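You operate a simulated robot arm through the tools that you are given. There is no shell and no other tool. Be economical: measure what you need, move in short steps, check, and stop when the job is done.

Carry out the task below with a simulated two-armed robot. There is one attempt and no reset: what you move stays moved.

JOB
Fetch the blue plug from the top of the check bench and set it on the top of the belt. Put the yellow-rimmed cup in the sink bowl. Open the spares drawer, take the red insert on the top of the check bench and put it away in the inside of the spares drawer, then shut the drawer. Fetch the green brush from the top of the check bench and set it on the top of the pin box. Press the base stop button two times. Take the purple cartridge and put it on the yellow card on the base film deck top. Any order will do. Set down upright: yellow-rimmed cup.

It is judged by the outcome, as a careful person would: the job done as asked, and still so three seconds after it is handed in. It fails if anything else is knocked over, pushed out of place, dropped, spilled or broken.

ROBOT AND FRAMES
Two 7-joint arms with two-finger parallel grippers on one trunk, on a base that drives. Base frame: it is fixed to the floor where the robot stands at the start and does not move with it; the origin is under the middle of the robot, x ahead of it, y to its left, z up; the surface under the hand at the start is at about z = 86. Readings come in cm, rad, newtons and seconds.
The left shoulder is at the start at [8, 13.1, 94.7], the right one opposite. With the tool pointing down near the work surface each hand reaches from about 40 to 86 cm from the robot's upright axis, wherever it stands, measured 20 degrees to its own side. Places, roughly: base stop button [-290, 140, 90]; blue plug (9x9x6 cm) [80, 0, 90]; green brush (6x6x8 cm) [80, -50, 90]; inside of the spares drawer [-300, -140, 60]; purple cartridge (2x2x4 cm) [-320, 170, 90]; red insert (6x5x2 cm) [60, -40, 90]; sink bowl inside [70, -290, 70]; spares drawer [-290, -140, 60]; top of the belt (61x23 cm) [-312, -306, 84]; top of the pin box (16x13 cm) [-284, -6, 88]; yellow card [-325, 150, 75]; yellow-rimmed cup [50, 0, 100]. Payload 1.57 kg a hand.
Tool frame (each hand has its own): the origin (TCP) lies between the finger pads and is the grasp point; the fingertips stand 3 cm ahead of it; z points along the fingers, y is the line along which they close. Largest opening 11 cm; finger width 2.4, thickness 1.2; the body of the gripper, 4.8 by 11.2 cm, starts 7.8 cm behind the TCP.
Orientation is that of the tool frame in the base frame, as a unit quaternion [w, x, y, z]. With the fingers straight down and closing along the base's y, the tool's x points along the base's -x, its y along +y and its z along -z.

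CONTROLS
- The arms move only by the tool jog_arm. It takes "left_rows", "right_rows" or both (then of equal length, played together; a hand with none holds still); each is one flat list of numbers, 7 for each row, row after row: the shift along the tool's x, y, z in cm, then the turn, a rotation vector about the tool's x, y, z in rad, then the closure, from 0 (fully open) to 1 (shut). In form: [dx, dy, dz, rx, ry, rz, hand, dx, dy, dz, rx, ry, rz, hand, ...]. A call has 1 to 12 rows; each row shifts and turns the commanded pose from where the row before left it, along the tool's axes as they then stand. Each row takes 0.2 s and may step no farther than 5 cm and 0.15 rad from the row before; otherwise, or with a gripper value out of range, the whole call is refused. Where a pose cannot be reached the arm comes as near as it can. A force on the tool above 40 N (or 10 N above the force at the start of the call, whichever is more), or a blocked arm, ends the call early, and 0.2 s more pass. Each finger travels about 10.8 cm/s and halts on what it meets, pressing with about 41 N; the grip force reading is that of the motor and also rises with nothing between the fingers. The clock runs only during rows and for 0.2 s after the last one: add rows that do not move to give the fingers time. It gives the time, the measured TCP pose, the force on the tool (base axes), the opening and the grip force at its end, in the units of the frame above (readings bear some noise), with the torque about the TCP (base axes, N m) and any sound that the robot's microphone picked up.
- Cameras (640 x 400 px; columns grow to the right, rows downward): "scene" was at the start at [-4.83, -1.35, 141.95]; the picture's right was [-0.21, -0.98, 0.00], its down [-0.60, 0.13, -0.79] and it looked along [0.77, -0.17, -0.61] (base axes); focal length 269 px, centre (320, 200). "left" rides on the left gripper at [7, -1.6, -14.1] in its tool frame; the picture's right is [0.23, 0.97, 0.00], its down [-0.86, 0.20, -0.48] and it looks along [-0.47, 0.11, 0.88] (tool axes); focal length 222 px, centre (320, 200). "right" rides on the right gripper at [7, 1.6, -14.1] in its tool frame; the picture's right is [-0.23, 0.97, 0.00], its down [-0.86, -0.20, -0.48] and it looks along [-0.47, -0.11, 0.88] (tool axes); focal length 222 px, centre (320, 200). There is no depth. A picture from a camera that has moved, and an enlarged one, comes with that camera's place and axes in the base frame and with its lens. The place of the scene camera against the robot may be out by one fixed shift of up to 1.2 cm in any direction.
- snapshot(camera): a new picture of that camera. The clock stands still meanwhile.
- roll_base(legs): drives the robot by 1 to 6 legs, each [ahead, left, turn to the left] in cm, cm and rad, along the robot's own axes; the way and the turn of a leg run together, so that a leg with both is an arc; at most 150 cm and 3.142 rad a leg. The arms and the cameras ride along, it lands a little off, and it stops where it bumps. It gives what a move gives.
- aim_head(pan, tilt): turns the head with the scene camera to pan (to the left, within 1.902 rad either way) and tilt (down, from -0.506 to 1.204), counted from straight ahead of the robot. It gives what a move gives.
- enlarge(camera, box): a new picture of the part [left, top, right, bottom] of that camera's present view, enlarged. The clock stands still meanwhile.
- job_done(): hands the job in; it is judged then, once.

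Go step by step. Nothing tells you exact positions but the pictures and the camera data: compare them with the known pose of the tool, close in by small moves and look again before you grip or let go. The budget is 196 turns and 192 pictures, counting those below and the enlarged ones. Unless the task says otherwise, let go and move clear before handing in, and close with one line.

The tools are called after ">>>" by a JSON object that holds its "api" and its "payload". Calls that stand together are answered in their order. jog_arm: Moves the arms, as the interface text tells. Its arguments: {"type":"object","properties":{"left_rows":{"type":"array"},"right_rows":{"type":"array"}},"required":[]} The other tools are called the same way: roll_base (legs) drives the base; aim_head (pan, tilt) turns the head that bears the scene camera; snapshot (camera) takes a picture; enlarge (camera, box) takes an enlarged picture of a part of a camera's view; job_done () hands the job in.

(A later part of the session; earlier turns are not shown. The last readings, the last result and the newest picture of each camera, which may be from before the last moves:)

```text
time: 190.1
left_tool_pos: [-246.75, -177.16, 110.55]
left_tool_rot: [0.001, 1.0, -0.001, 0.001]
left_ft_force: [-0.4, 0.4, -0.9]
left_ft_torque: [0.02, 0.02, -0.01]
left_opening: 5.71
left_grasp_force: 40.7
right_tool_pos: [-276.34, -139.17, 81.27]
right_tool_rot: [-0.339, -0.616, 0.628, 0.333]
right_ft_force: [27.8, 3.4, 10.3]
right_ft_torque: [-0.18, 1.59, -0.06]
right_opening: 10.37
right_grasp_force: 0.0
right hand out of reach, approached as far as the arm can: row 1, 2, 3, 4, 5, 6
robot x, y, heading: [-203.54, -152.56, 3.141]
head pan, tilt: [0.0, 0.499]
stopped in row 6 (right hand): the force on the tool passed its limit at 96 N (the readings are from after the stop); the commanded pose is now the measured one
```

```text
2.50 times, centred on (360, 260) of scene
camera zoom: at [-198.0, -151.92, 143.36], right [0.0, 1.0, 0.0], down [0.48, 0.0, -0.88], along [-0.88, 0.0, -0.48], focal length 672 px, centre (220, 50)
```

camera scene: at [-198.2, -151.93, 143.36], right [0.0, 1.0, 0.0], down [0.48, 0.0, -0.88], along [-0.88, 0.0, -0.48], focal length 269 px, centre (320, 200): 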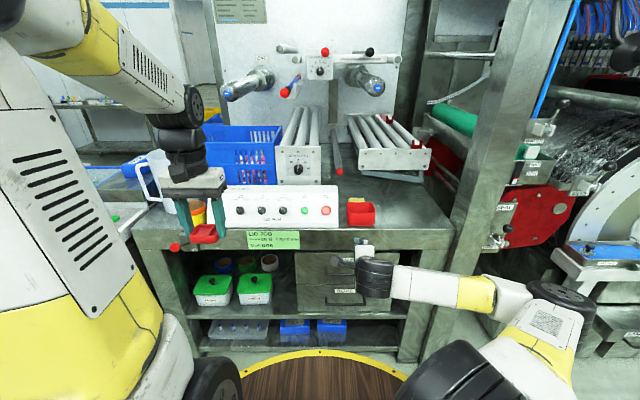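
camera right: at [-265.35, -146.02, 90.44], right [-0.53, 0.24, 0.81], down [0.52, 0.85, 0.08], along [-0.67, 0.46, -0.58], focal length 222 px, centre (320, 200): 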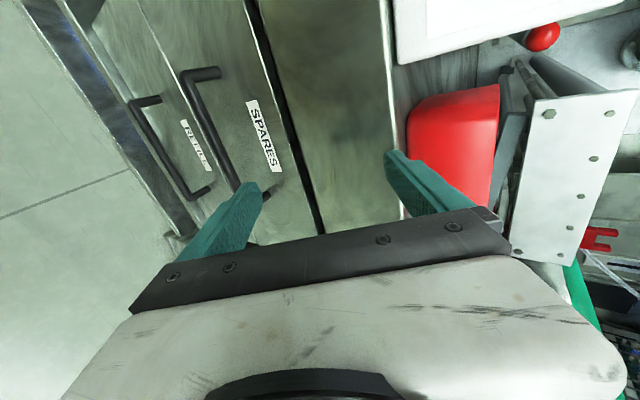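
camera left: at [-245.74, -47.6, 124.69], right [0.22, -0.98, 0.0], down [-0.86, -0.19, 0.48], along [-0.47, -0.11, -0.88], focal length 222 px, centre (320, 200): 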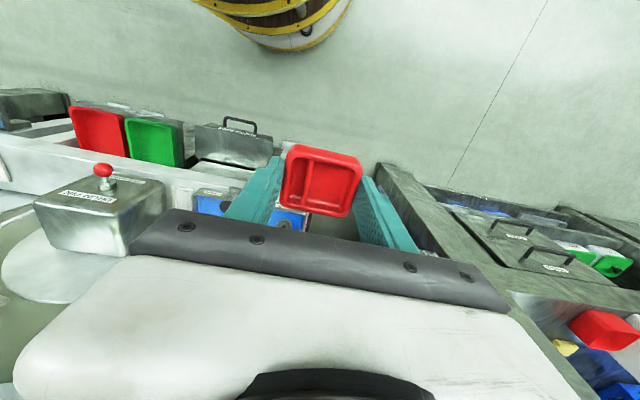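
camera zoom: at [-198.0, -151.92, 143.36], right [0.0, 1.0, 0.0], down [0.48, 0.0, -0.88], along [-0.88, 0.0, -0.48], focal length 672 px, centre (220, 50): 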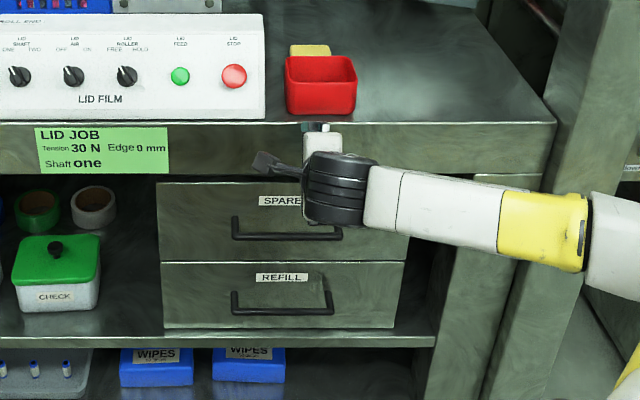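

The arm's posture blocks further lowering, and a fingertip met the counter front. I'll retreat and try the opposite roll.

>>> {"api": "jog_arm", "payload": {"right_rows": [0, -0.4, -3.7, 0, 0, 0, 0, 0, -0.4, -3.7, 0, 0, 0, 0, 0, -0.4, -3.7, 0, 0, -0.14, 0, 0, 0, 0, 0, 0, -0.143, 0, 0, 0, 0, 0, 0, -0.143, 0, 0, 0, 0, 0, 0, -0.143, 0, 0, 0, 0, 0, 0, -0.143, 0, 0, 0, 0, 0, 0, -0.143, 0, 0, 0, 0, 0, 0, -0.143, 0, 0, 0, 0, 0, 0, -0.143, 0, 0, 0, 0, 0, 0, -0.143, 0, 0, 0, 0, 0, 0, -0.143, 0]}}

>>> {"api": "jog_arm", "payload": {"right_rows": [0, 0, 0, 0, 0, -0.143, 0, 0, 0, 0, 0, 0, -0.143, 0, 0, 0, 0, 0, 0, -0.143, 0, 0, 0, 0, 0, 0, -0.143, 0, 0, 0, 0, 0, 0, -0.143, 0, 0, 0, 0, 0, 0, -0.143, 0, 0, 0, 0, 0, 0, -0.143, 0, 0, 0, 0, 0, 0, -0.143, 0, 0, 0, 0, 0, 0, -0.143, 0, 0, 0, 0, 0, 0, -0.143, 0, 0, 0, 0, 0, 0, -0.143, 0, 0, 0, 0, 0, 0, -0.143, 0]}}

>>> {"api": "snapshot", "payload": {"camera": "scene"}}

>>> {"api": "snapshot", "payload": {"camera": "right"}}

```text
time: 192.7
left_tool_pos: [-246.94, -177.13, 110.45]
left_tool_rot: [0.0, 1.0, -0.001, 0.001]
left_ft_force: [-0.3, 0.6, -0.4]
left_ft_torque: [-0.01, 0.01, 0.0]
left_opening: 5.69
left_grasp_force: 41.1
right_tool_pos: [-266.51, -139.11, 86.21]
right_tool_rot: [0.038, 0.878, -0.071, -0.472]
right_ft_force: [0.1, 0.8, 0.9]
right_ft_torque: [-0.03, 0.01, -0.01]
right_opening: 10.99
right_grasp_force: 0.0
robot x, y, heading: [-203.78, -152.18, -3.139]
head pan, tilt: [0.0, 0.499]
```

```text
time: 195.3
left_tool_pos: [-246.89, -177.24, 110.47]
left_tool_rot: [0.0, 1.0, -0.001, 0.001]
left_ft_force: [-0.4, 0.0, -0.8]
left_ft_torque: [0.02, -0.03, 0.05]
left_opening: 5.69
left_grasp_force: 41.0
right_tool_pos: [-266.63, -139.18, 86.2]
right_tool_rot: [-0.333, 0.627, 0.618, -0.338]
right_ft_force: [-0.9, 0.5, 0.3]
right_ft_torque: [0.01, 0.01, 0.03]
right_opening: 11.01
right_grasp_force: 0.0
robot x, y, heading: [-203.75, -152.45, -3.14]
head pan, tilt: [0.0, 0.499]
```

```text
103 pictures are left
camera scene: at [-198.2, -151.93, 143.36], right [0.0, 1.0, 0.0], down [0.48, 0.0, -0.88], along [-0.88, 0.0, -0.48], focal length 269 px, centre (320, 200)
```

scene: 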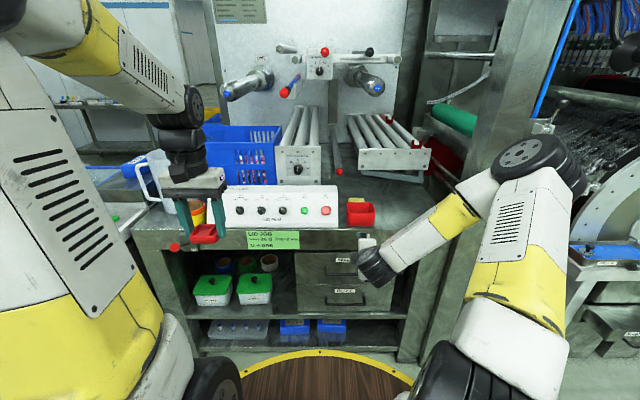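

```text
102 pictures are left
camera right: at [-253.75, -132.2, 92.52], right [0.53, -0.24, -0.81], down [0.28, -0.85, 0.44], along [-0.8, -0.46, -0.39], focal length 222 px, centre (320, 200)
```

right: 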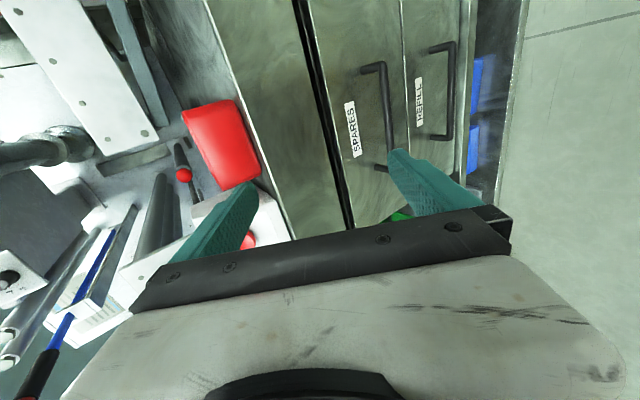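

>>> {"api": "jog_arm", "payload": {"right_rows": [-0.2, 2.08, 2, 0, 0, 0, 0, -0.2, 2.08, 2, 0, 0, 0, 0, -0.2, 2.08, 2, 0, 0, 0, 0, 0, 0, 0, 0, 0, 0, 0]}}

```text
time: 196.3
left_tool_pos: [-247.1, -177.21, 110.46]
left_tool_rot: [0.001, 1.0, -0.001, 0.001]
left_ft_force: [0.2, 0.2, -0.5]
left_ft_torque: [-0.01, -0.01, 0.0]
left_opening: 5.71
left_grasp_force: 41.0
right_tool_pos: [-266.75, -139.62, 84.4]
right_tool_rot: [-0.331, 0.627, 0.619, -0.339]
right_ft_force: [-0.5, 0.5, 0.4]
right_ft_torque: [-0.02, 0.02, 0.03]
right_opening: 11.0
right_grasp_force: 0.0
right hand out of reach, approached as far as the arm can: row 1, 2, 3
robot x, y, heading: [-204.04, -152.27, -3.137]
head pan, tilt: [0.0, 0.499]
```

Lowering is limited when the arm is this bent, so I'll back the base up ~14 cm and let the arm extend.

>>> {"api": "roll_base", "payload": {"legs": [[-14, 0, 0]]}}

>>> {"api": "jog_arm", "payload": {"right_rows": [0, 1, 3.5, 0, 0, 0, 0, 0, 1, 3.5, 0, 0, 0, 0, 0, 1, 3.5, 0, 0, 0, 0, 0, 1, 3.5, 0, 0, 0, 0, 0, 0, 0, 0, 0, 0, 0]}}

>>> {"api": "snapshot", "payload": {"camera": "scene"}}

>>> {"api": "snapshot", "payload": {"camera": "right"}}

```text
time: 197.6
left_tool_pos: [-232.81, -177.17, 110.35]
left_tool_rot: [-0.001, 1.0, -0.001, 0.001]
left_ft_force: [-0.2, -0.4, -0.9]
left_ft_torque: [0.0, -0.01, 0.02]
left_opening: 5.7
left_grasp_force: 40.9
right_tool_pos: [-252.67, -139.42, 84.43]
right_tool_rot: [-0.332, 0.627, 0.618, -0.338]
right_ft_force: [-0.6, -0.3, -0.3]
right_ft_torque: [0.02, -0.03, -0.02]
right_opening: 11.0
right_grasp_force: 0.1
robot x, y, heading: [-189.97, -152.67, 3.142]
head pan, tilt: [0.0, 0.499]
```

```text
time: 198.8
left_tool_pos: [-232.89, -177.15, 110.46]
left_tool_rot: [0.001, 1.0, -0.002, 0.001]
left_ft_force: [0.1, 0.0, -0.7]
left_ft_torque: [-0.04, 0.01, -0.03]
left_opening: 5.71
left_grasp_force: 41.0
right_tool_pos: [-261.01, -130.22, 78.02]
right_tool_rot: [-0.328, 0.628, 0.62, -0.338]
right_ft_force: [0.6, 0.6, -0.1]
right_ft_torque: [0.0, 0.0, 0.0]
right_opening: 10.99
right_grasp_force: 0.1
right hand out of reach, approached as far as the arm can: row 1, 2, 3, 4
robot x, y, heading: [-189.74, -152.05, 3.142]
head pan, tilt: [0.0, 0.499]
```

```text
101 pictures are left
camera scene: at [-184.11, -151.93, 143.36], right [0.0, 1.0, 0.0], down [0.48, 0.0, -0.88], along [-0.88, 0.0, -0.48], focal length 269 px, centre (320, 200)
```

scene: 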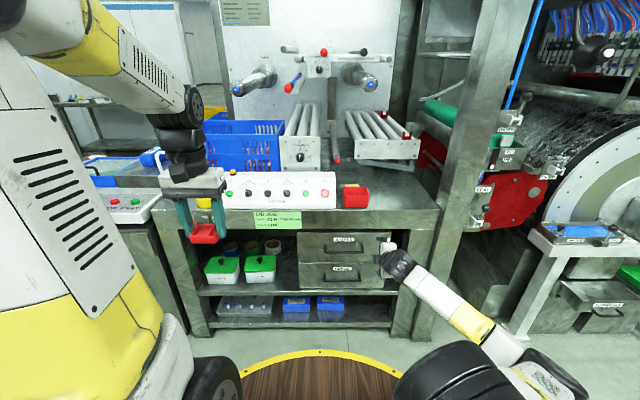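

```text
100 pictures are left
camera right: at [-248.33, -123.18, 84.45], right [0.54, -0.24, -0.81], down [0.28, -0.85, 0.45], along [-0.79, -0.47, -0.39], focal length 222 px, centre (320, 200)
```

right: 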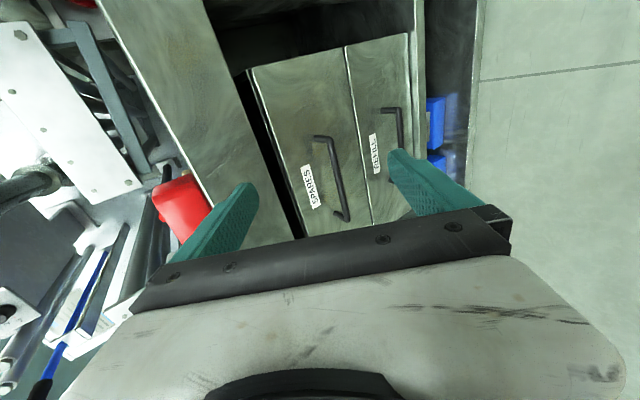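

I'll return the right hand to pointing down and raise it so the elbow regains a normal posture, keeping the roll.

>>> {"api": "jog_arm", "payload": {"right_rows": [0, 0, 0, -0.14, 0, 0, 0, 0, 0, 0, -0.14, 0, 0, 0, 0, 0, 0, -0.14, 0, 0, 0, 0, 0, 0, -0.14, 0, 0, 0, 0, 0, 0, -0.14, 0, 0, 0, 0, 0, 0, -0.14, 0, 0, 0, 0, 0, 0, -0.14, 0, 0, 0, 0, 0, -4, 0, 0, 0, 0, 0, 0, -4, 0, 0, 0, 0, 0, 0, -4, 0, 0, 0, 0, 0, 0, -4, 0, 0, 0, 0, 0, 0, -4, 0, 0, 0, 0]}}

>>> {"api": "snapshot", "payload": {"camera": "scene"}}

```text
time: 201.4
left_tool_pos: [-232.84, -177.19, 110.49]
left_tool_rot: [0.0, 1.0, -0.002, 0.001]
left_ft_force: [0.5, 0.0, -1.3]
left_ft_torque: [-0.01, -0.03, 0.02]
left_opening: 5.71
left_grasp_force: 40.8
right_tool_pos: [-261.03, -129.96, 97.93]
right_tool_rot: [0.002, 0.71, 0.705, -0.006]
right_ft_force: [-0.5, 0.7, 0.6]
right_ft_torque: [-0.02, -0.01, -0.03]
right_opening: 11.0
right_grasp_force: 0.1
robot x, y, heading: [-189.49, -152.25, 3.146]
head pan, tilt: [0.0, 0.499]
```

```text
99 pictures are left
camera scene: at [-184.15, -151.92, 143.36], right [0.0, 1.0, 0.0], down [0.48, 0.0, -0.88], along [-0.88, 0.0, -0.48], focal length 269 px, centre (320, 200)
```

scene: 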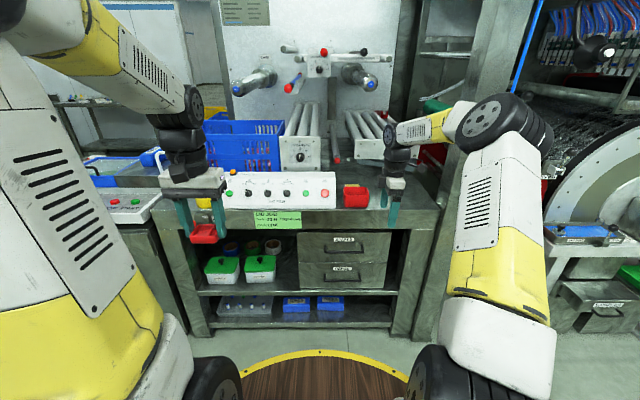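

Posture is good now. I'll lower in front of the counter, then tilt forward gradually while advancing, checking midway.

>>> {"api": "jog_arm", "payload": {"right_rows": [-2.2, 0, 3.6, 0, 0, 0, 0.4, -2.2, 0, 3.6, 0, 0, 0, 0.4, -2.2, 0, 3.6, 0, 0, 0, 0.4, -2.2, 0, 3.6, 0, 0, 0, 0.4, -2.2, 0, 3.6, 0, 0, 0, 0.4, 0, -1.8, 1.57, 0.14, 0, 0, 0.4, 0, -1.56, 1.8, 0.14, 0, 0, 0.4, 0, -1.3, 2.01, 0.14, 0, 0, 0.4, 0, 0, 0, 0, 0, 0, 0.4]}}

>>> {"api": "snapshot", "payload": {"camera": "scene"}}

```text
time: 203.4
left_tool_pos: [-232.83, -177.13, 110.41]
left_tool_rot: [0.0, 1.0, -0.001, 0.001]
left_ft_force: [0.6, 0.3, 0.0]
left_ft_torque: [-0.01, 0.02, 0.03]
left_opening: 5.73
left_grasp_force: 41.0
right_tool_pos: [-266.41, -141.35, 75.51]
right_tool_rot: [-0.145, 0.694, 0.688, -0.154]
right_ft_force: [0.8, -0.2, -0.3]
right_ft_torque: [0.03, -0.01, 0.0]
right_opening: 6.59
right_grasp_force: 0.1
robot x, y, heading: [-189.7, -152.33, 3.143]
head pan, tilt: [0.0, 0.499]
```

```text
98 pictures are left
camera scene: at [-184.12, -151.95, 143.36], right [0.0, 1.0, 0.0], down [0.48, 0.0, -0.88], along [-0.88, 0.0, -0.48], focal length 269 px, centre (320, 200)
```

scene: 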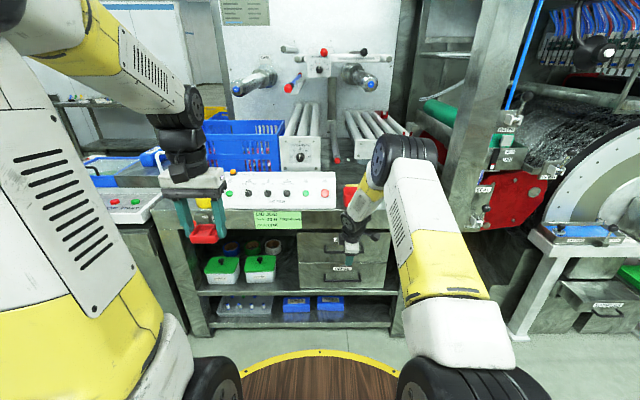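

>>> {"api": "jog_arm", "payload": {"right_rows": [0, -1.0, 2.16, 0.14, 0, 0, 0.4, 0, -0.69, 2.29, 0.14, 0, 0, 0.4, 0, -0.37, 2.36, 0.14, 0, 0, 0.4, 0, 0, 0, 0.14, 0, 0, 0.4, 0, 0, 0, 0, 0, 0, 0.4]}}

>>> {"api": "snapshot", "payload": {"camera": "right"}}

>>> {"api": "enlarge", "payload": {"camera": "scene", "box": [240, 170, 440, 300]}}

```text
time: 204.6
left_tool_pos: [-232.91, -177.13, 110.33]
left_tool_rot: [-0.001, 1.0, -0.001, 0.0]
left_ft_force: [0.4, 0.2, -0.3]
left_ft_torque: [0.01, -0.02, -0.04]
left_opening: 5.7
left_grasp_force: 41.3
right_tool_pos: [-271.87, -141.36, 70.86]
right_tool_rot: [-0.332, 0.627, 0.618, -0.339]
right_ft_force: [0.1, -0.8, 0.6]
right_ft_torque: [-0.02, 0.0, 0.01]
right_opening: 6.64
right_grasp_force: 0.1
robot x, y, heading: [-189.55, -152.4, 3.141]
head pan, tilt: [0.0, 0.499]
```

```text
97 pictures are left
camera right: at [-259.16, -134.38, 77.28], right [0.53, -0.24, -0.81], down [0.28, -0.85, 0.44], along [-0.8, -0.47, -0.39], focal length 222 px, centre (320, 200)
```

right: 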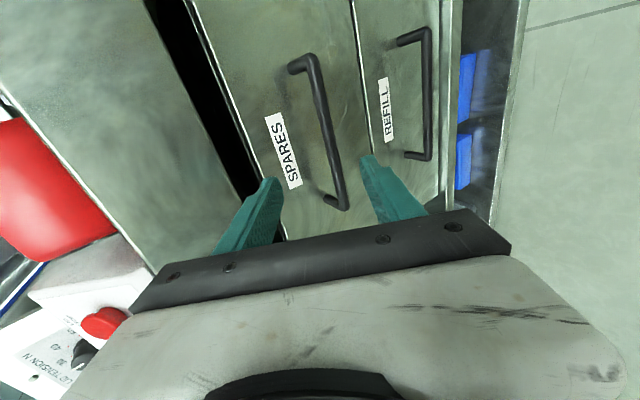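

```text
3.08 times, centred on (340, 235) of scene
camera zoom: at [-184.12, -151.95, 143.36], right [0.0, 1.0, 0.0], down [0.48, 0.0, -0.88], along [-0.88, 0.0, -0.48], focal length 827 px, centre (258, 92)
```

zoom: 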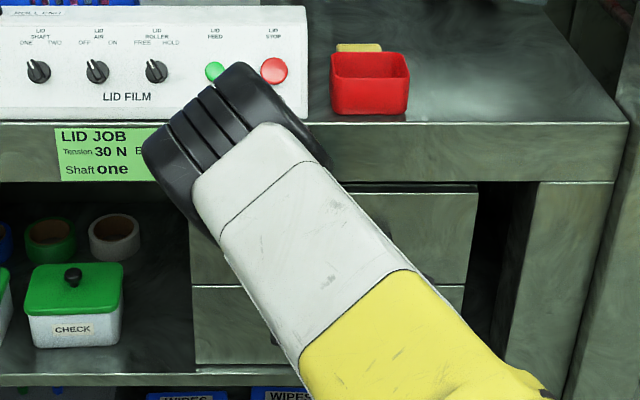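

The posture works, and the handle bar lies right ahead. I'll advance 6 cm and look.

>>> {"api": "jog_arm", "payload": {"right_rows": [0, 0.5, 2, 0, 0, 0, 0.4, 0, 0.5, 2, 0, 0, 0, 0.4, 0, 0, 2, 0, 0, 0, 0.4, 0, 0, 0, 0, 0, 0, 0.4]}}

>>> {"api": "snapshot", "payload": {"camera": "right"}}

```text
time: 205.6
left_tool_pos: [-232.82, -177.16, 110.45]
left_tool_rot: [0.0, 1.0, -0.002, 0.0]
left_ft_force: [-0.4, -0.4, -0.4]
left_ft_torque: [-0.02, -0.02, -0.05]
left_opening: 5.71
left_grasp_force: 41.1
right_tool_pos: [-276.29, -141.41, 66.73]
right_tool_rot: [-0.331, 0.627, 0.619, -0.338]
right_ft_force: [-0.3, -0.5, 1.7]
right_ft_torque: [0.01, 0.0, -0.03]
right_opening: 6.58
right_grasp_force: 0.1
robot x, y, heading: [-189.69, -152.34, 3.137]
head pan, tilt: [0.0, 0.499]
```

```text
95 pictures are left
camera right: at [-263.62, -134.38, 73.14], right [0.54, -0.24, -0.81], down [0.28, -0.85, 0.44], along [-0.79, -0.47, -0.39], focal length 222 px, centre (320, 200)
```

right: 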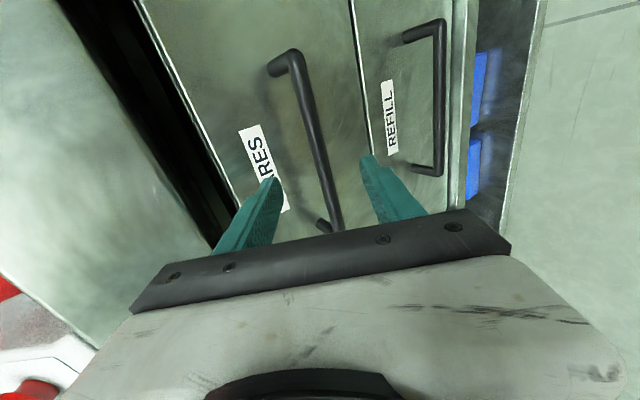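

>>> {"api": "jog_arm", "payload": {"right_rows": [0, 0, 1.2, 0, 0, 0, 0.4, 0, 0, 1.2, 0, 0, 0, 0.4, 0, 0, 0, 0, 0, 0, 0.4]}}

>>> {"api": "snapshot", "payload": {"camera": "right"}}

```text
time: 206.4
left_tool_pos: [-232.85, -177.07, 110.43]
left_tool_rot: [0.0, 1.0, -0.002, 0.001]
left_ft_force: [-0.5, 0.6, -0.2]
left_ft_torque: [0.0, 0.01, 0.04]
left_opening: 5.71
left_grasp_force: 41.2
right_tool_pos: [-278.47, -141.37, 65.43]
right_tool_rot: [-0.331, 0.627, 0.618, -0.338]
right_ft_force: [-0.2, -1.3, -0.5]
right_ft_torque: [0.0, 0.01, 0.01]
right_opening: 6.58
right_grasp_force: 0.0
robot x, y, heading: [-189.66, -152.81, 3.138]
head pan, tilt: [0.0, 0.499]
```

```text
94 pictures are left
camera right: at [-265.6, -134.34, 71.83], right [0.54, -0.24, -0.81], down [0.28, -0.85, 0.44], along [-0.79, -0.47, -0.39], focal length 222 px, centre (320, 200)
```

right: 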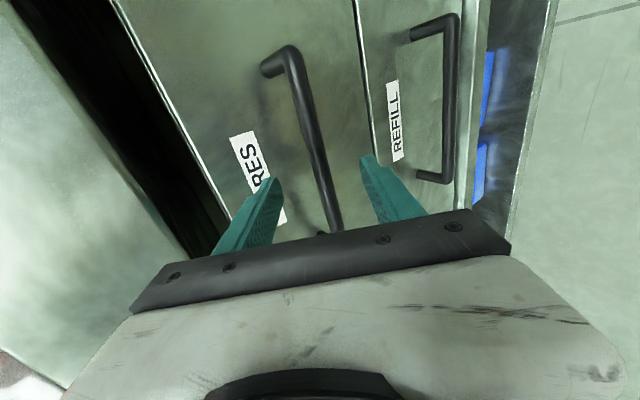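

>>> {"api": "jog_arm", "payload": {"right_rows": [0, 0, 0.6, 0, 0, 0, 0.4, 0, 0, 0, 0, 0, 0, 0.7, 0, 0, 0, 0, 0, 0, 1, 0, 0, 0, 0, 0, 0, 1, 0, 0, 0, 0, 0, 0, 1]}}

>>> {"api": "snapshot", "payload": {"camera": "right"}}

```text
time: 207.6
left_tool_pos: [-232.9, -177.14, 110.45]
left_tool_rot: [0.0, 1.0, -0.001, 0.001]
left_ft_force: [0.9, 0.1, -1.3]
left_ft_torque: [0.0, -0.01, 0.0]
left_opening: 5.72
left_grasp_force: 40.9
right_tool_pos: [-278.76, -141.38, 64.71]
right_tool_rot: [-0.331, 0.628, 0.62, -0.336]
right_ft_force: [8.7, -3.4, -11.8]
right_ft_torque: [0.55, -0.28, 0.63]
right_opening: 1.42
right_grasp_force: 30.3
robot x, y, heading: [-189.49, -152.57, 3.14]
head pan, tilt: [0.0, 0.499]
```

```text
93 pictures are left
camera right: at [-266.0, -134.35, 71.35], right [0.54, -0.24, -0.81], down [0.28, -0.85, 0.44], along [-0.79, -0.47, -0.39], focal length 222 px, centre (320, 200)
```

right: 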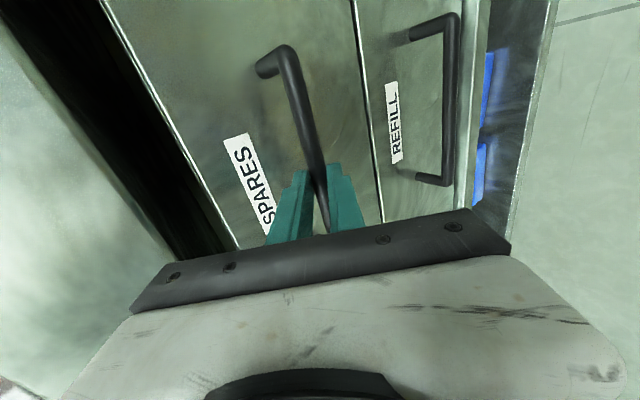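

The bar is gripped. I'll pull the drawer open by rolling the base straight back.

>>> {"api": "roll_base", "payload": {"legs": [[-10, 0, 0]]}}

>>> {"api": "snapshot", "payload": {"camera": "right"}}

>>> {"api": "snapshot", "payload": {"camera": "scene"}}

```text
time: 208.8
left_tool_pos: [-222.93, -177.13, 110.43]
left_tool_rot: [0.0, 1.0, -0.001, 0.001]
left_ft_force: [-0.4, -0.5, 0.5]
left_ft_torque: [0.01, 0.02, 0.01]
left_opening: 5.72
left_grasp_force: 41.3
right_tool_pos: [-268.76, -141.48, 64.96]
right_tool_rot: [-0.33, 0.628, 0.619, -0.337]
right_ft_force: [0.9, -0.1, -24.7]
right_ft_torque: [0.68, -0.48, 0.23]
right_opening: 1.41
right_grasp_force: 30.2
robot x, y, heading: [-179.48, -152.37, 3.143]
head pan, tilt: [0.0, 0.499]
```

```text
92 pictures are left
camera right: at [-256.03, -134.33, 71.34], right [0.54, -0.24, -0.81], down [0.28, -0.85, 0.44], along [-0.79, -0.47, -0.39], focal length 222 px, centre (320, 200)
```

right: 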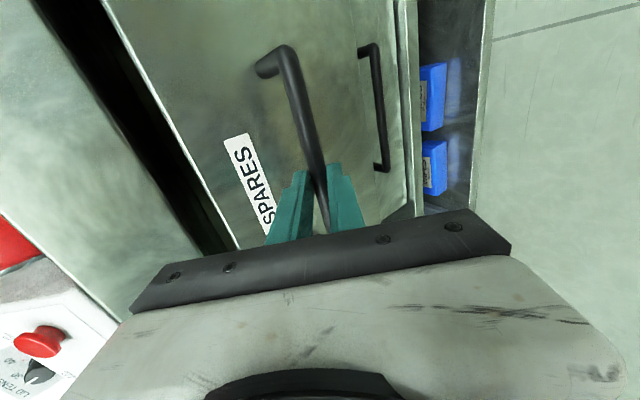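

```text
91 pictures are left
camera scene: at [-174.19, -151.94, 143.37], right [0.0, 1.0, 0.0], down [0.48, 0.0, -0.88], along [-0.88, 0.0, -0.48], focal length 269 px, centre (320, 200)
```

scene: 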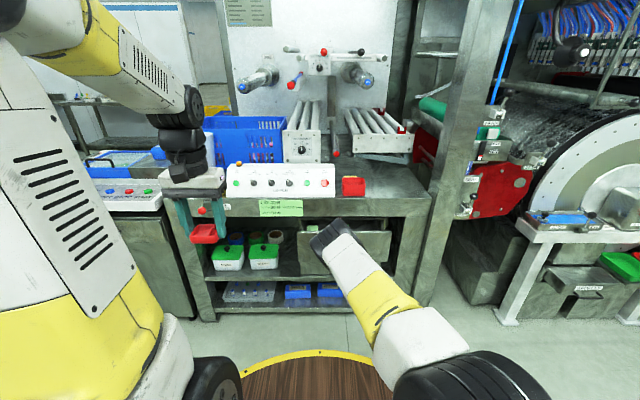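

The drawer is coming out. I'll pull another 10 cm.

>>> {"api": "roll_base", "payload": {"legs": [[-10, 0, 0]]}}

>>> {"api": "snapshot", "payload": {"camera": "right"}}

>>> {"api": "snapshot", "payload": {"camera": "scene"}}

```text
time: 209.9
left_tool_pos: [-212.87, -177.26, 110.49]
left_tool_rot: [0.001, 1.0, -0.002, 0.001]
left_ft_force: [0.2, 0.5, -0.2]
left_ft_torque: [-0.02, -0.01, 0.0]
left_opening: 5.71
left_grasp_force: 41.5
right_tool_pos: [-258.65, -141.44, 64.93]
right_tool_rot: [-0.329, 0.629, 0.619, -0.336]
right_ft_force: [-0.1, -4.2, -6.5]
right_ft_torque: [0.58, -0.12, 0.43]
right_opening: 1.4
right_grasp_force: 30.4
robot x, y, heading: [-170.03, -152.33, 3.142]
head pan, tilt: [0.0, 0.499]
```

```text
90 pictures are left
camera right: at [-245.89, -134.32, 71.34], right [0.54, -0.24, -0.81], down [0.28, -0.85, 0.44], along [-0.79, -0.47, -0.39], focal length 222 px, centre (320, 200)
```

right: 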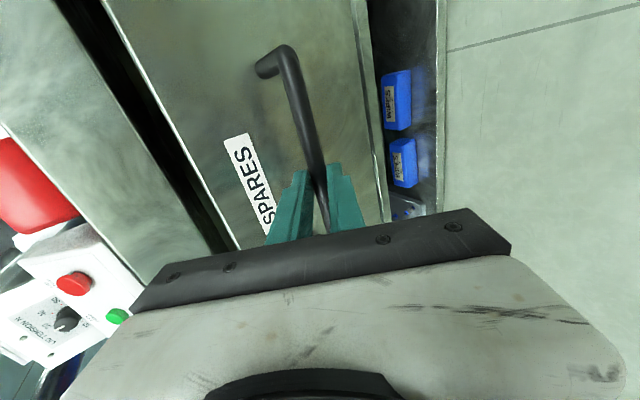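

```text
89 pictures are left
camera scene: at [-164.05, -151.97, 143.36], right [0.0, 1.0, 0.0], down [0.48, 0.0, -0.88], along [-0.88, 0.0, -0.48], focal length 269 px, centre (320, 200)
```

scene: 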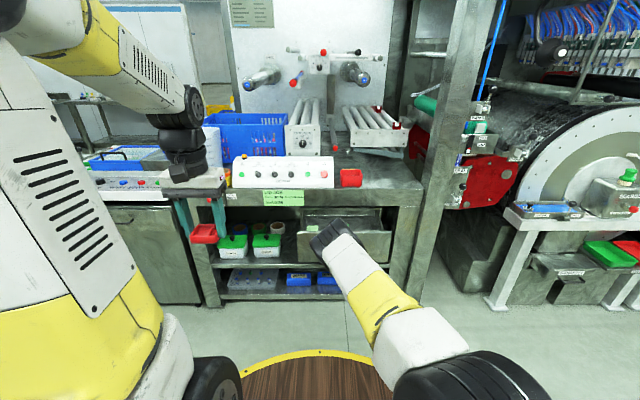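

The drawer is about 20 cm open. I'll release the handle, back the hand off, and return it to a raised, downward posture.

>>> {"api": "jog_arm", "payload": {"right_rows": [0, 0, 0, 0, 0, 0, 0.6, 0, 0, 0, 0, 0, 0, 0.4, 0, 0, 0, 0, 0, 0, 0.4, 0, 0.2, -3, 0, 0, 0, 0.4, 0, 0.2, -3, 0, 0, 0, 0.4, 0, 0.2, -3, 0, 0, 0, 0.4, 0, 0, -3, -0.1, 0, 0, 0.4, 0, 0, 0, 0, 0, 0, 0.4]}}

>>> {"api": "jog_arm", "payload": {"right_rows": [0, 0, -2, -0.14, 0, 0, 0.4, 0, 0, -2, -0.14, 0, 0, 0.4, 0, 0, -2, -0.14, 0, 0, 0.4, 0, 0, -3, -0.14, 0, 0, 0.4, 0, 0, -3, -0.14, 0, 0, 0.4, 0, 0, -4, -0.14, 0, 0, 0.4, 0, 0, -4, -0.05, 0, 0, 0.4, 2, 0, -4, 0, 0, 0, 0.4, 3, 2, -3.4, 0, 0, 0, 0.4, 3, 2, -3.4, 0, 0, 0, 0.4, 3, 2, -3.4, 0, 0, 0, 0.4, 0, 0, 0, 0, 0, 0, 0.4]}}

>>> {"api": "snapshot", "payload": {"camera": "scene"}}

```text
time: 211.7
left_tool_pos: [-212.69, -177.1, 110.42]
left_tool_rot: [0.0, 1.0, -0.002, 0.001]
left_ft_force: [-0.9, 0.0, 0.1]
left_ft_torque: [-0.02, -0.02, 0.01]
left_opening: 5.7
left_grasp_force: 41.4
right_tool_pos: [-248.27, -141.47, 71.04]
right_tool_rot: [-0.297, 0.645, 0.635, -0.304]
right_ft_force: [0.2, 0.3, 0.1]
right_ft_torque: [0.0, -0.01, 0.01]
right_opening: 6.6
right_grasp_force: 0.0
robot x, y, heading: [-169.16, -152.6, 3.139]
head pan, tilt: [0.0, 0.499]
```

```text
time: 214.3
left_tool_pos: [-212.69, -177.23, 110.5]
left_tool_rot: [0.0, 1.0, -0.002, 0.001]
left_ft_force: [0.4, 0.1, 0.0]
left_ft_torque: [0.01, -0.01, -0.02]
left_opening: 5.71
left_grasp_force: 41.2
right_tool_pos: [-235.14, -129.97, 103.05]
right_tool_rot: [0.008, 0.71, 0.705, -0.002]
right_ft_force: [0.3, -0.1, 0.4]
right_ft_torque: [0.01, 0.04, 0.02]
right_opening: 6.62
right_grasp_force: 0.1
robot x, y, heading: [-169.51, -152.41, 3.143]
head pan, tilt: [0.0, 0.499]
```

```text
88 pictures are left
camera scene: at [-164.01, -151.96, 143.36], right [0.0, 1.0, 0.0], down [0.48, 0.0, -0.88], along [-0.88, 0.0, -0.48], focal length 269 px, centre (320, 200)
```

scene: 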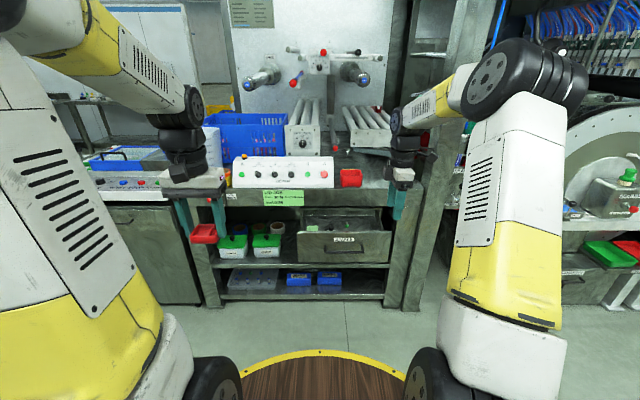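

>>> {"api": "roll_base", "payload": {"legs": [[30, -17, 0]]}}

>>> {"api": "aim_head", "payload": {"pan": 0.1, "tilt": 0.65}}

>>> {"api": "snapshot", "payload": {"camera": "scene"}}

>>> {"api": "snapshot", "payload": {"camera": "left"}}

```text
time: 216.6
left_tool_pos: [-242.63, -159.84, 110.45]
left_tool_rot: [0.0, 1.0, -0.004, 0.001]
left_ft_force: [-0.5, 0.6, -0.8]
left_ft_torque: [-0.01, 0.01, 0.03]
left_opening: 5.71
left_grasp_force: 40.3
right_tool_pos: [-264.97, -112.59, 103.17]
right_tool_rot: [0.006, 0.711, 0.704, -0.002]
right_ft_force: [-1.2, 0.9, 0.6]
right_ft_torque: [0.02, -0.01, -0.05]
right_opening: 6.62
right_grasp_force: 0.1
robot x, y, heading: [-199.45, -135.25, 3.143]
head pan, tilt: [0.0, 0.499]
```

```text
time: 217.3
left_tool_pos: [-242.71, -159.9, 110.51]
left_tool_rot: [0.001, 1.0, -0.003, 0.001]
left_ft_force: [-0.5, -0.2, -0.2]
left_ft_torque: [0.0, 0.03, -0.02]
left_opening: 5.67
left_grasp_force: 41.5
right_tool_pos: [-264.97, -112.5, 103.12]
right_tool_rot: [0.008, 0.71, 0.704, -0.003]
right_ft_force: [-0.6, 0.2, 0.5]
right_ft_torque: [0.01, 0.02, -0.02]
right_opening: 6.57
right_grasp_force: 0.0
robot x, y, heading: [-199.49, -135.29, 3.134]
head pan, tilt: [0.099, 0.649]
```

```text
87 pictures are left
camera scene: at [-193.36, -135.61, 142.03], right [-0.09, 1.0, 0.0], down [0.6, 0.06, -0.8], along [-0.79, -0.08, -0.6], focal length 269 px, centre (320, 200)
```

scene: 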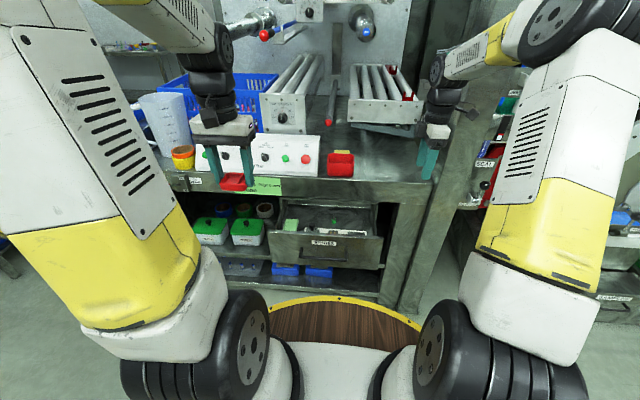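

```text
86 pictures are left
camera left: at [-235.71, -158.21, 124.66], right [0.22, -0.98, 0.0], down [-0.86, -0.19, 0.48], along [-0.47, -0.11, -0.88], focal length 222 px, centre (320, 200)
```

left: 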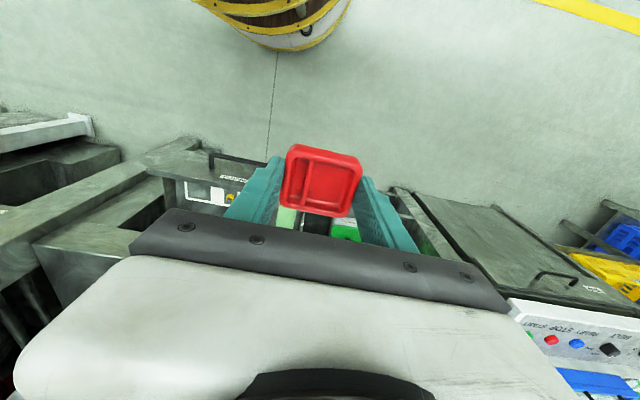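

>>> {"api": "enlarge", "payload": {"camera": "scene", "box": [250, 170, 410, 290]}}

```text
3.33 times, centred on (330, 230) of scene
camera zoom: at [-193.36, -135.61, 142.03], right [-0.09, 1.0, 0.0], down [0.6, 0.06, -0.8], along [-0.79, -0.08, -0.6], focal length 896 px, centre (287, 100)
```

zoom: 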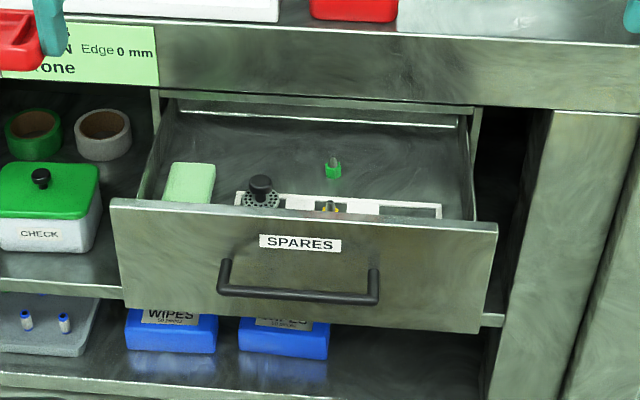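

The drawer already holds some parts. I'll look inside with the left camera before choosing a spot.

>>> {"api": "jog_arm", "payload": {"left_rows": [-3, -2.5, 0, 0, 0, 0, 1, -3, -2.5, 0, 0, 0, 0, 1, -3, -2.5, 0, 0, 0, 0, 1, -3, -2.5, 0, 0, 0, 0, 1, 0, 0, 0, 0, 0, 0, 1]}}

>>> {"api": "snapshot", "payload": {"camera": "left"}}

>>> {"api": "snapshot", "payload": {"camera": "right"}}

```text
time: 218.5
left_tool_pos: [-254.66, -149.63, 110.41]
left_tool_rot: [0.0, 1.0, -0.002, 0.001]
left_ft_force: [0.3, 0.2, 0.1]
left_ft_torque: [0.02, -0.02, 0.01]
left_opening: 5.7
left_grasp_force: 41.2
right_tool_pos: [-264.92, -112.44, 103.13]
right_tool_rot: [0.009, 0.71, 0.704, -0.001]
right_ft_force: [0.1, 0.1, 0.0]
right_ft_torque: [-0.01, -0.01, 0.02]
right_opening: 6.61
right_grasp_force: 0.0
robot x, y, heading: [-199.31, -135.48, 3.134]
head pan, tilt: [0.099, 0.649]
```

```text
84 pictures are left
camera left: at [-247.67, -148.08, 124.64], right [0.22, -0.98, 0.0], down [-0.86, -0.19, 0.48], along [-0.47, -0.11, -0.88], focal length 222 px, centre (320, 200)
```

left: 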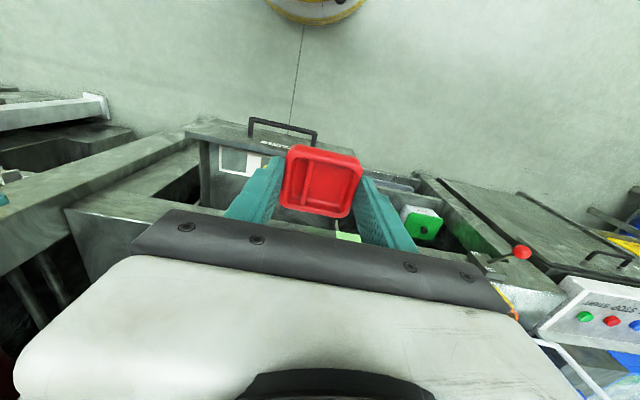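

```text
83 pictures are left
camera right: at [-263.31, -105.26, 117.17], right [0.97, -0.24, 0.01], down [-0.21, -0.85, 0.49], along [-0.11, -0.48, -0.87], focal length 222 px, centre (320, 200)
```

right: 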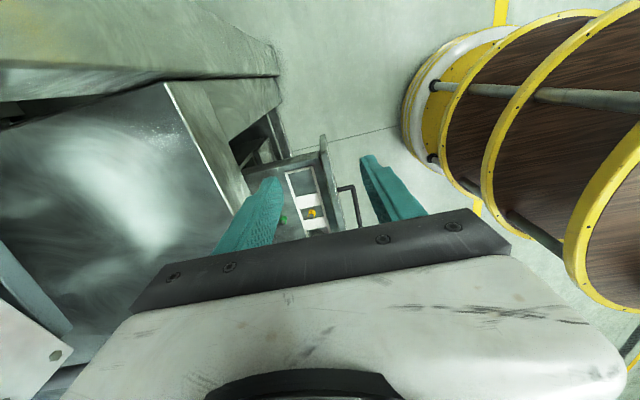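

The right camera shows the parts tray right behind the front panel, so I need the drawer a bit further open. I'll grip the panel's top edge with the right hand from above and pull.

>>> {"api": "jog_arm", "payload": {"right_rows": [-3.3, 0, 0, 0, 0, 0, 0.4, -3.3, 0, 0, 0, 0, 0, 0.4, -3.3, 0, 0, 0, 0, 0, 0.4, -3.3, 0, 0, 0, 0, 0, 0.4, -3.3, 0, 2, 0, 0, 0, 0.4, -3, 0, 3, 0, 0, 0, 0.4, 0, 0, 4, 0, 0, 0, 0.4, 0, 0, 4, 0, 0, 0, 0.4, 0, 0, 4, 0, 0, 0, 0.4, 0, 0, 0, 0, 0, 0, 0.4]}}

>>> {"api": "snapshot", "payload": {"camera": "right"}}

>>> {"api": "snapshot", "payload": {"camera": "scene"}}

```text
time: 220.7
left_tool_pos: [-254.52, -149.78, 110.36]
left_tool_rot: [0.0, 1.0, -0.002, 0.0]
left_ft_force: [0.2, 0.4, -1.0]
left_ft_torque: [-0.02, -0.01, -0.04]
left_opening: 5.71
left_grasp_force: 40.6
right_tool_pos: [-264.96, -132.09, 86.23]
right_tool_rot: [0.007, 0.711, 0.703, -0.004]
right_ft_force: [0.2, 0.2, 0.0]
right_ft_torque: [0.01, 0.0, 0.05]
right_opening: 6.59
right_grasp_force: 0.0
robot x, y, heading: [-199.62, -135.09, 3.137]
head pan, tilt: [0.099, 0.649]
```

```text
82 pictures are left
camera right: at [-263.35, -124.95, 100.42], right [0.97, -0.24, 0.01], down [-0.21, -0.85, 0.49], along [-0.11, -0.48, -0.87], focal length 222 px, centre (320, 200)
```

right: 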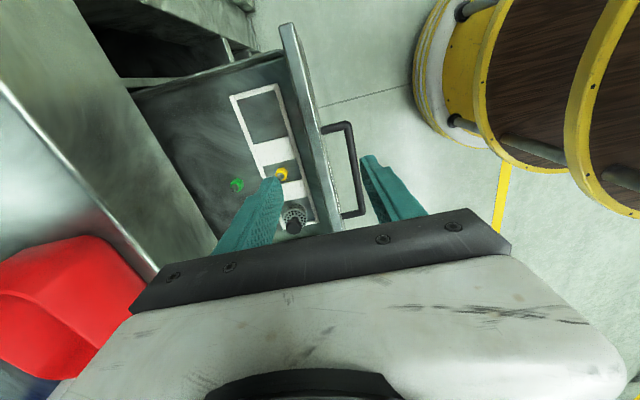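

```text
81 pictures are left
camera scene: at [-193.36, -135.62, 142.03], right [-0.1, 1.0, 0.0], down [0.6, 0.06, -0.8], along [-0.79, -0.08, -0.6], focal length 269 px, centre (320, 200)
```

scene: 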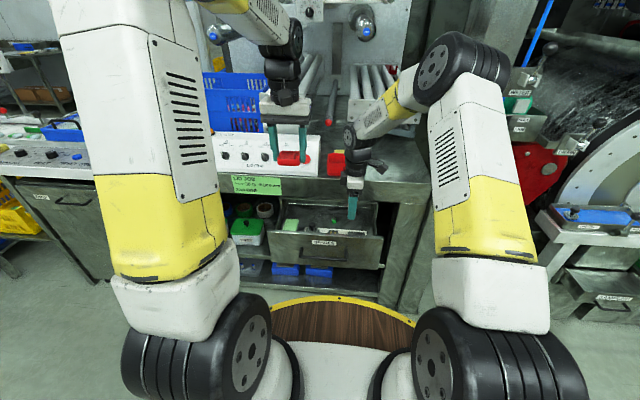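

>>> {"api": "jog_arm", "payload": {"right_rows": [0, -0.3, 4, 0, 0, 0, 0.4, 0, 0, 4, 0, 0, 0, 0.4, 0, 0, 3, 0, 0, 0, 0.4, 0, 0, 1, 0, 0, 0, 0.4, 0, 0, 0, 0, 0, 0, 0.4]}}

>>> {"api": "snapshot", "payload": {"camera": "right"}}

```text
time: 221.9
left_tool_pos: [-254.48, -149.79, 110.35]
left_tool_rot: [0.0, 1.0, -0.003, 0.001]
left_ft_force: [-0.2, 0.5, 0.4]
left_ft_torque: [-0.01, 0.03, 0.01]
left_opening: 5.74
left_grasp_force: 40.7
right_tool_pos: [-265.15, -132.31, 74.23]
right_tool_rot: [0.007, 0.711, 0.704, -0.002]
right_ft_force: [0.2, 0.4, -1.0]
right_ft_torque: [-0.02, 0.0, -0.02]
right_opening: 6.61
right_grasp_force: 0.0
robot x, y, heading: [-199.76, -135.41, 3.136]
head pan, tilt: [0.099, 0.649]
```

```text
80 pictures are left
camera right: at [-263.6, -125.13, 88.32], right [0.97, -0.24, 0.01], down [-0.21, -0.85, 0.49], along [-0.11, -0.48, -0.87], focal length 222 px, centre (320, 200)
```

right: 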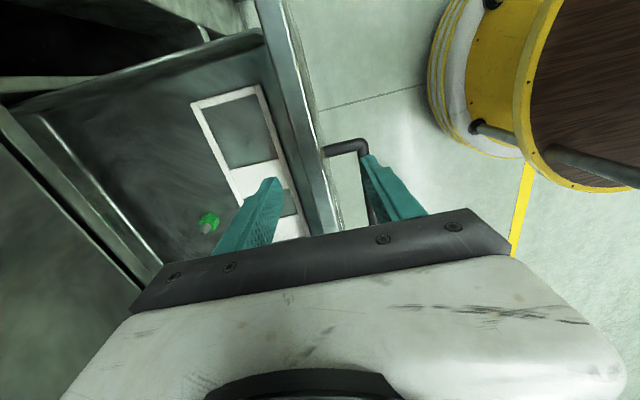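

Panel between the fingers. Close and pull back by 8 cm with the arm.

>>> {"api": "jog_arm", "payload": {"right_rows": [0, 0, 0, 0, 0, 0, 0.7, 0, 0, 0, 0, 0, 0, 1, 0, 0, 0, 0, 0, 0, 1, 0, 0, 0, 0, 0, 0, 1]}}

>>> {"api": "snapshot", "payload": {"camera": "right"}}

```text
time: 222.9
left_tool_pos: [-254.54, -149.79, 110.41]
left_tool_rot: [0.002, 1.0, -0.003, 0.001]
left_ft_force: [0.5, 0.5, -1.0]
left_ft_torque: [-0.01, -0.03, 0.0]
left_opening: 5.7
left_grasp_force: 41.0
right_tool_pos: [-265.16, -132.34, 74.23]
right_tool_rot: [0.008, 0.71, 0.704, -0.003]
right_ft_force: [-0.4, 1.3, -0.5]
right_ft_torque: [0.11, 0.05, 0.88]
right_opening: 1.7
right_grasp_force: 32.0
robot x, y, heading: [-199.51, -134.89, 3.137]
head pan, tilt: [0.099, 0.649]
```

```text
79 pictures are left
camera right: at [-263.6, -125.14, 88.33], right [0.97, -0.24, 0.01], down [-0.21, -0.85, 0.49], along [-0.11, -0.48, -0.87], focal length 222 px, centre (320, 200)
```

right: 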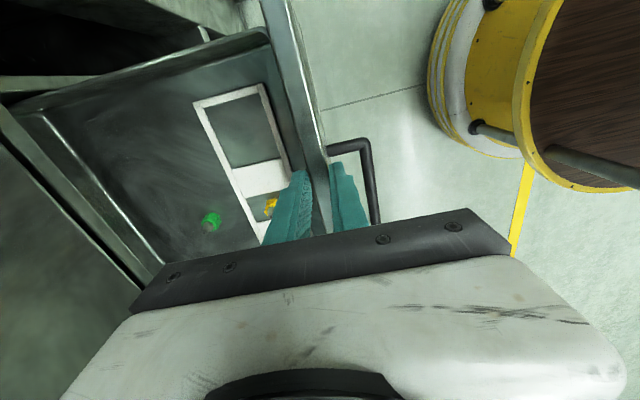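

>>> {"api": "jog_arm", "payload": {"right_rows": [0, 1, 0, 0, 0, 0, 1, 0, 1, 0, 0, 0, 0, 1, 0, 1, 0, 0, 0, 0, 1, 0, 1, 0, 0, 0, 0, 1, 0, 0, 0, 0, 0, 0, 1]}}

>>> {"api": "snapshot", "payload": {"camera": "right"}}

```text
time: 224.1
left_tool_pos: [-254.56, -149.65, 110.54]
left_tool_rot: [0.001, 1.0, -0.004, 0.001]
left_ft_force: [-0.4, 0.0, 0.0]
left_ft_torque: [-0.01, -0.02, -0.02]
left_opening: 5.7
left_grasp_force: 41.6
right_tool_pos: [-261.16, -132.27, 74.27]
right_tool_rot: [0.009, 0.711, 0.703, -0.001]
right_ft_force: [0.2, 3.3, -12.8]
right_ft_torque: [-0.08, -0.03, 0.77]
right_opening: 1.71
right_grasp_force: 32.2
robot x, y, heading: [-199.38, -134.93, 3.141]
head pan, tilt: [0.099, 0.649]
```

```text
78 pictures are left
camera right: at [-259.56, -125.14, 88.34], right [0.97, -0.24, 0.01], down [-0.21, -0.85, 0.49], along [-0.1, -0.48, -0.87], focal length 222 px, centre (320, 200)
```

right: 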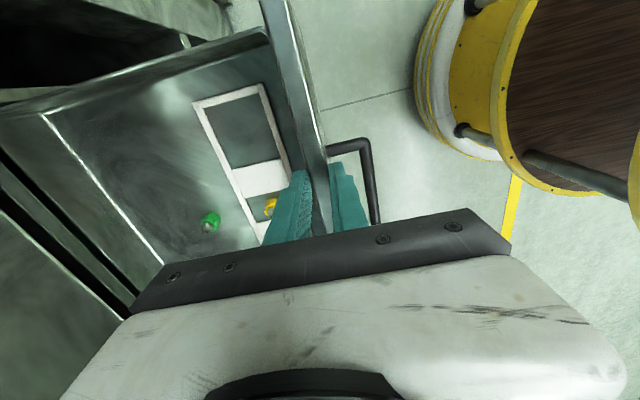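

>>> {"api": "jog_arm", "payload": {"right_rows": [0, 1, 0, 0, 0, 0, 1, 0, 1, 0, 0, 0, 0, 1, 0, 0, 0, 0, 0, 0, 1]}}

>>> {"api": "snapshot", "payload": {"camera": "right"}}

>>> {"api": "enlarge", "payload": {"camera": "scene", "box": [240, 160, 420, 290]}}

```text
time: 224.6
left_tool_pos: [-254.72, -149.7, 110.36]
left_tool_rot: [-0.001, 1.0, -0.004, 0.001]
left_ft_force: [0.1, -0.2, -0.6]
left_ft_torque: [0.03, 0.01, 0.02]
left_opening: 5.69
left_grasp_force: 41.0
right_tool_pos: [-260.49, -132.38, 74.29]
right_tool_rot: [0.004, 0.711, 0.703, -0.007]
right_ft_force: [-6.4, 0.4, -12.9]
right_ft_torque: [-0.06, 0.31, 0.83]
right_opening: 1.71
right_grasp_force: 31.8
robot x, y, heading: [-199.5, -134.83, 3.141]
head pan, tilt: [0.099, 0.649]
stopped in row 2 (right hand): the force on the tool passed its limit at 44 N (the readings are from after the stop); the commanded pose is now the measured one
```

```text
77 pictures are left
camera right: at [-258.79, -125.1, 88.33], right [0.97, -0.24, 0.0], down [-0.21, -0.85, 0.49], along [-0.12, -0.48, -0.87], focal length 222 px, centre (320, 200)
```

right: 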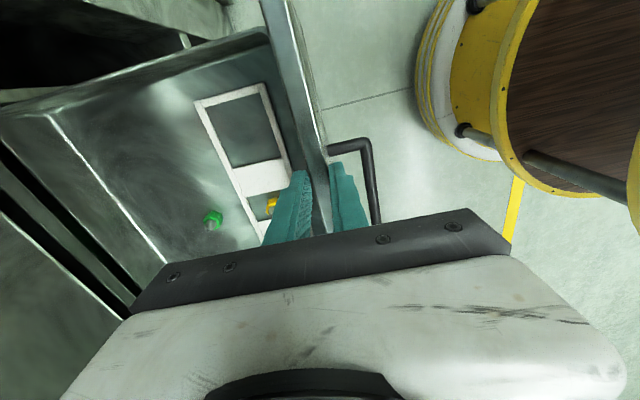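

```text
3.08 times, centred on (330, 225) of scene
camera zoom: at [-193.45, -135.61, 142.03], right [-0.1, 1.0, 0.0], down [0.6, 0.06, -0.8], along [-0.79, -0.08, -0.61], focal length 827 px, centre (289, 123)
```

zoom: 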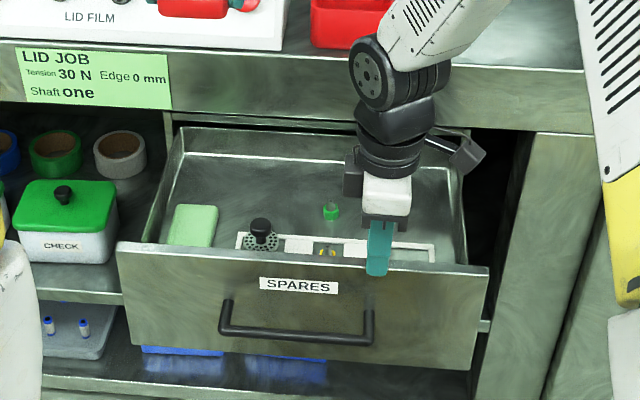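

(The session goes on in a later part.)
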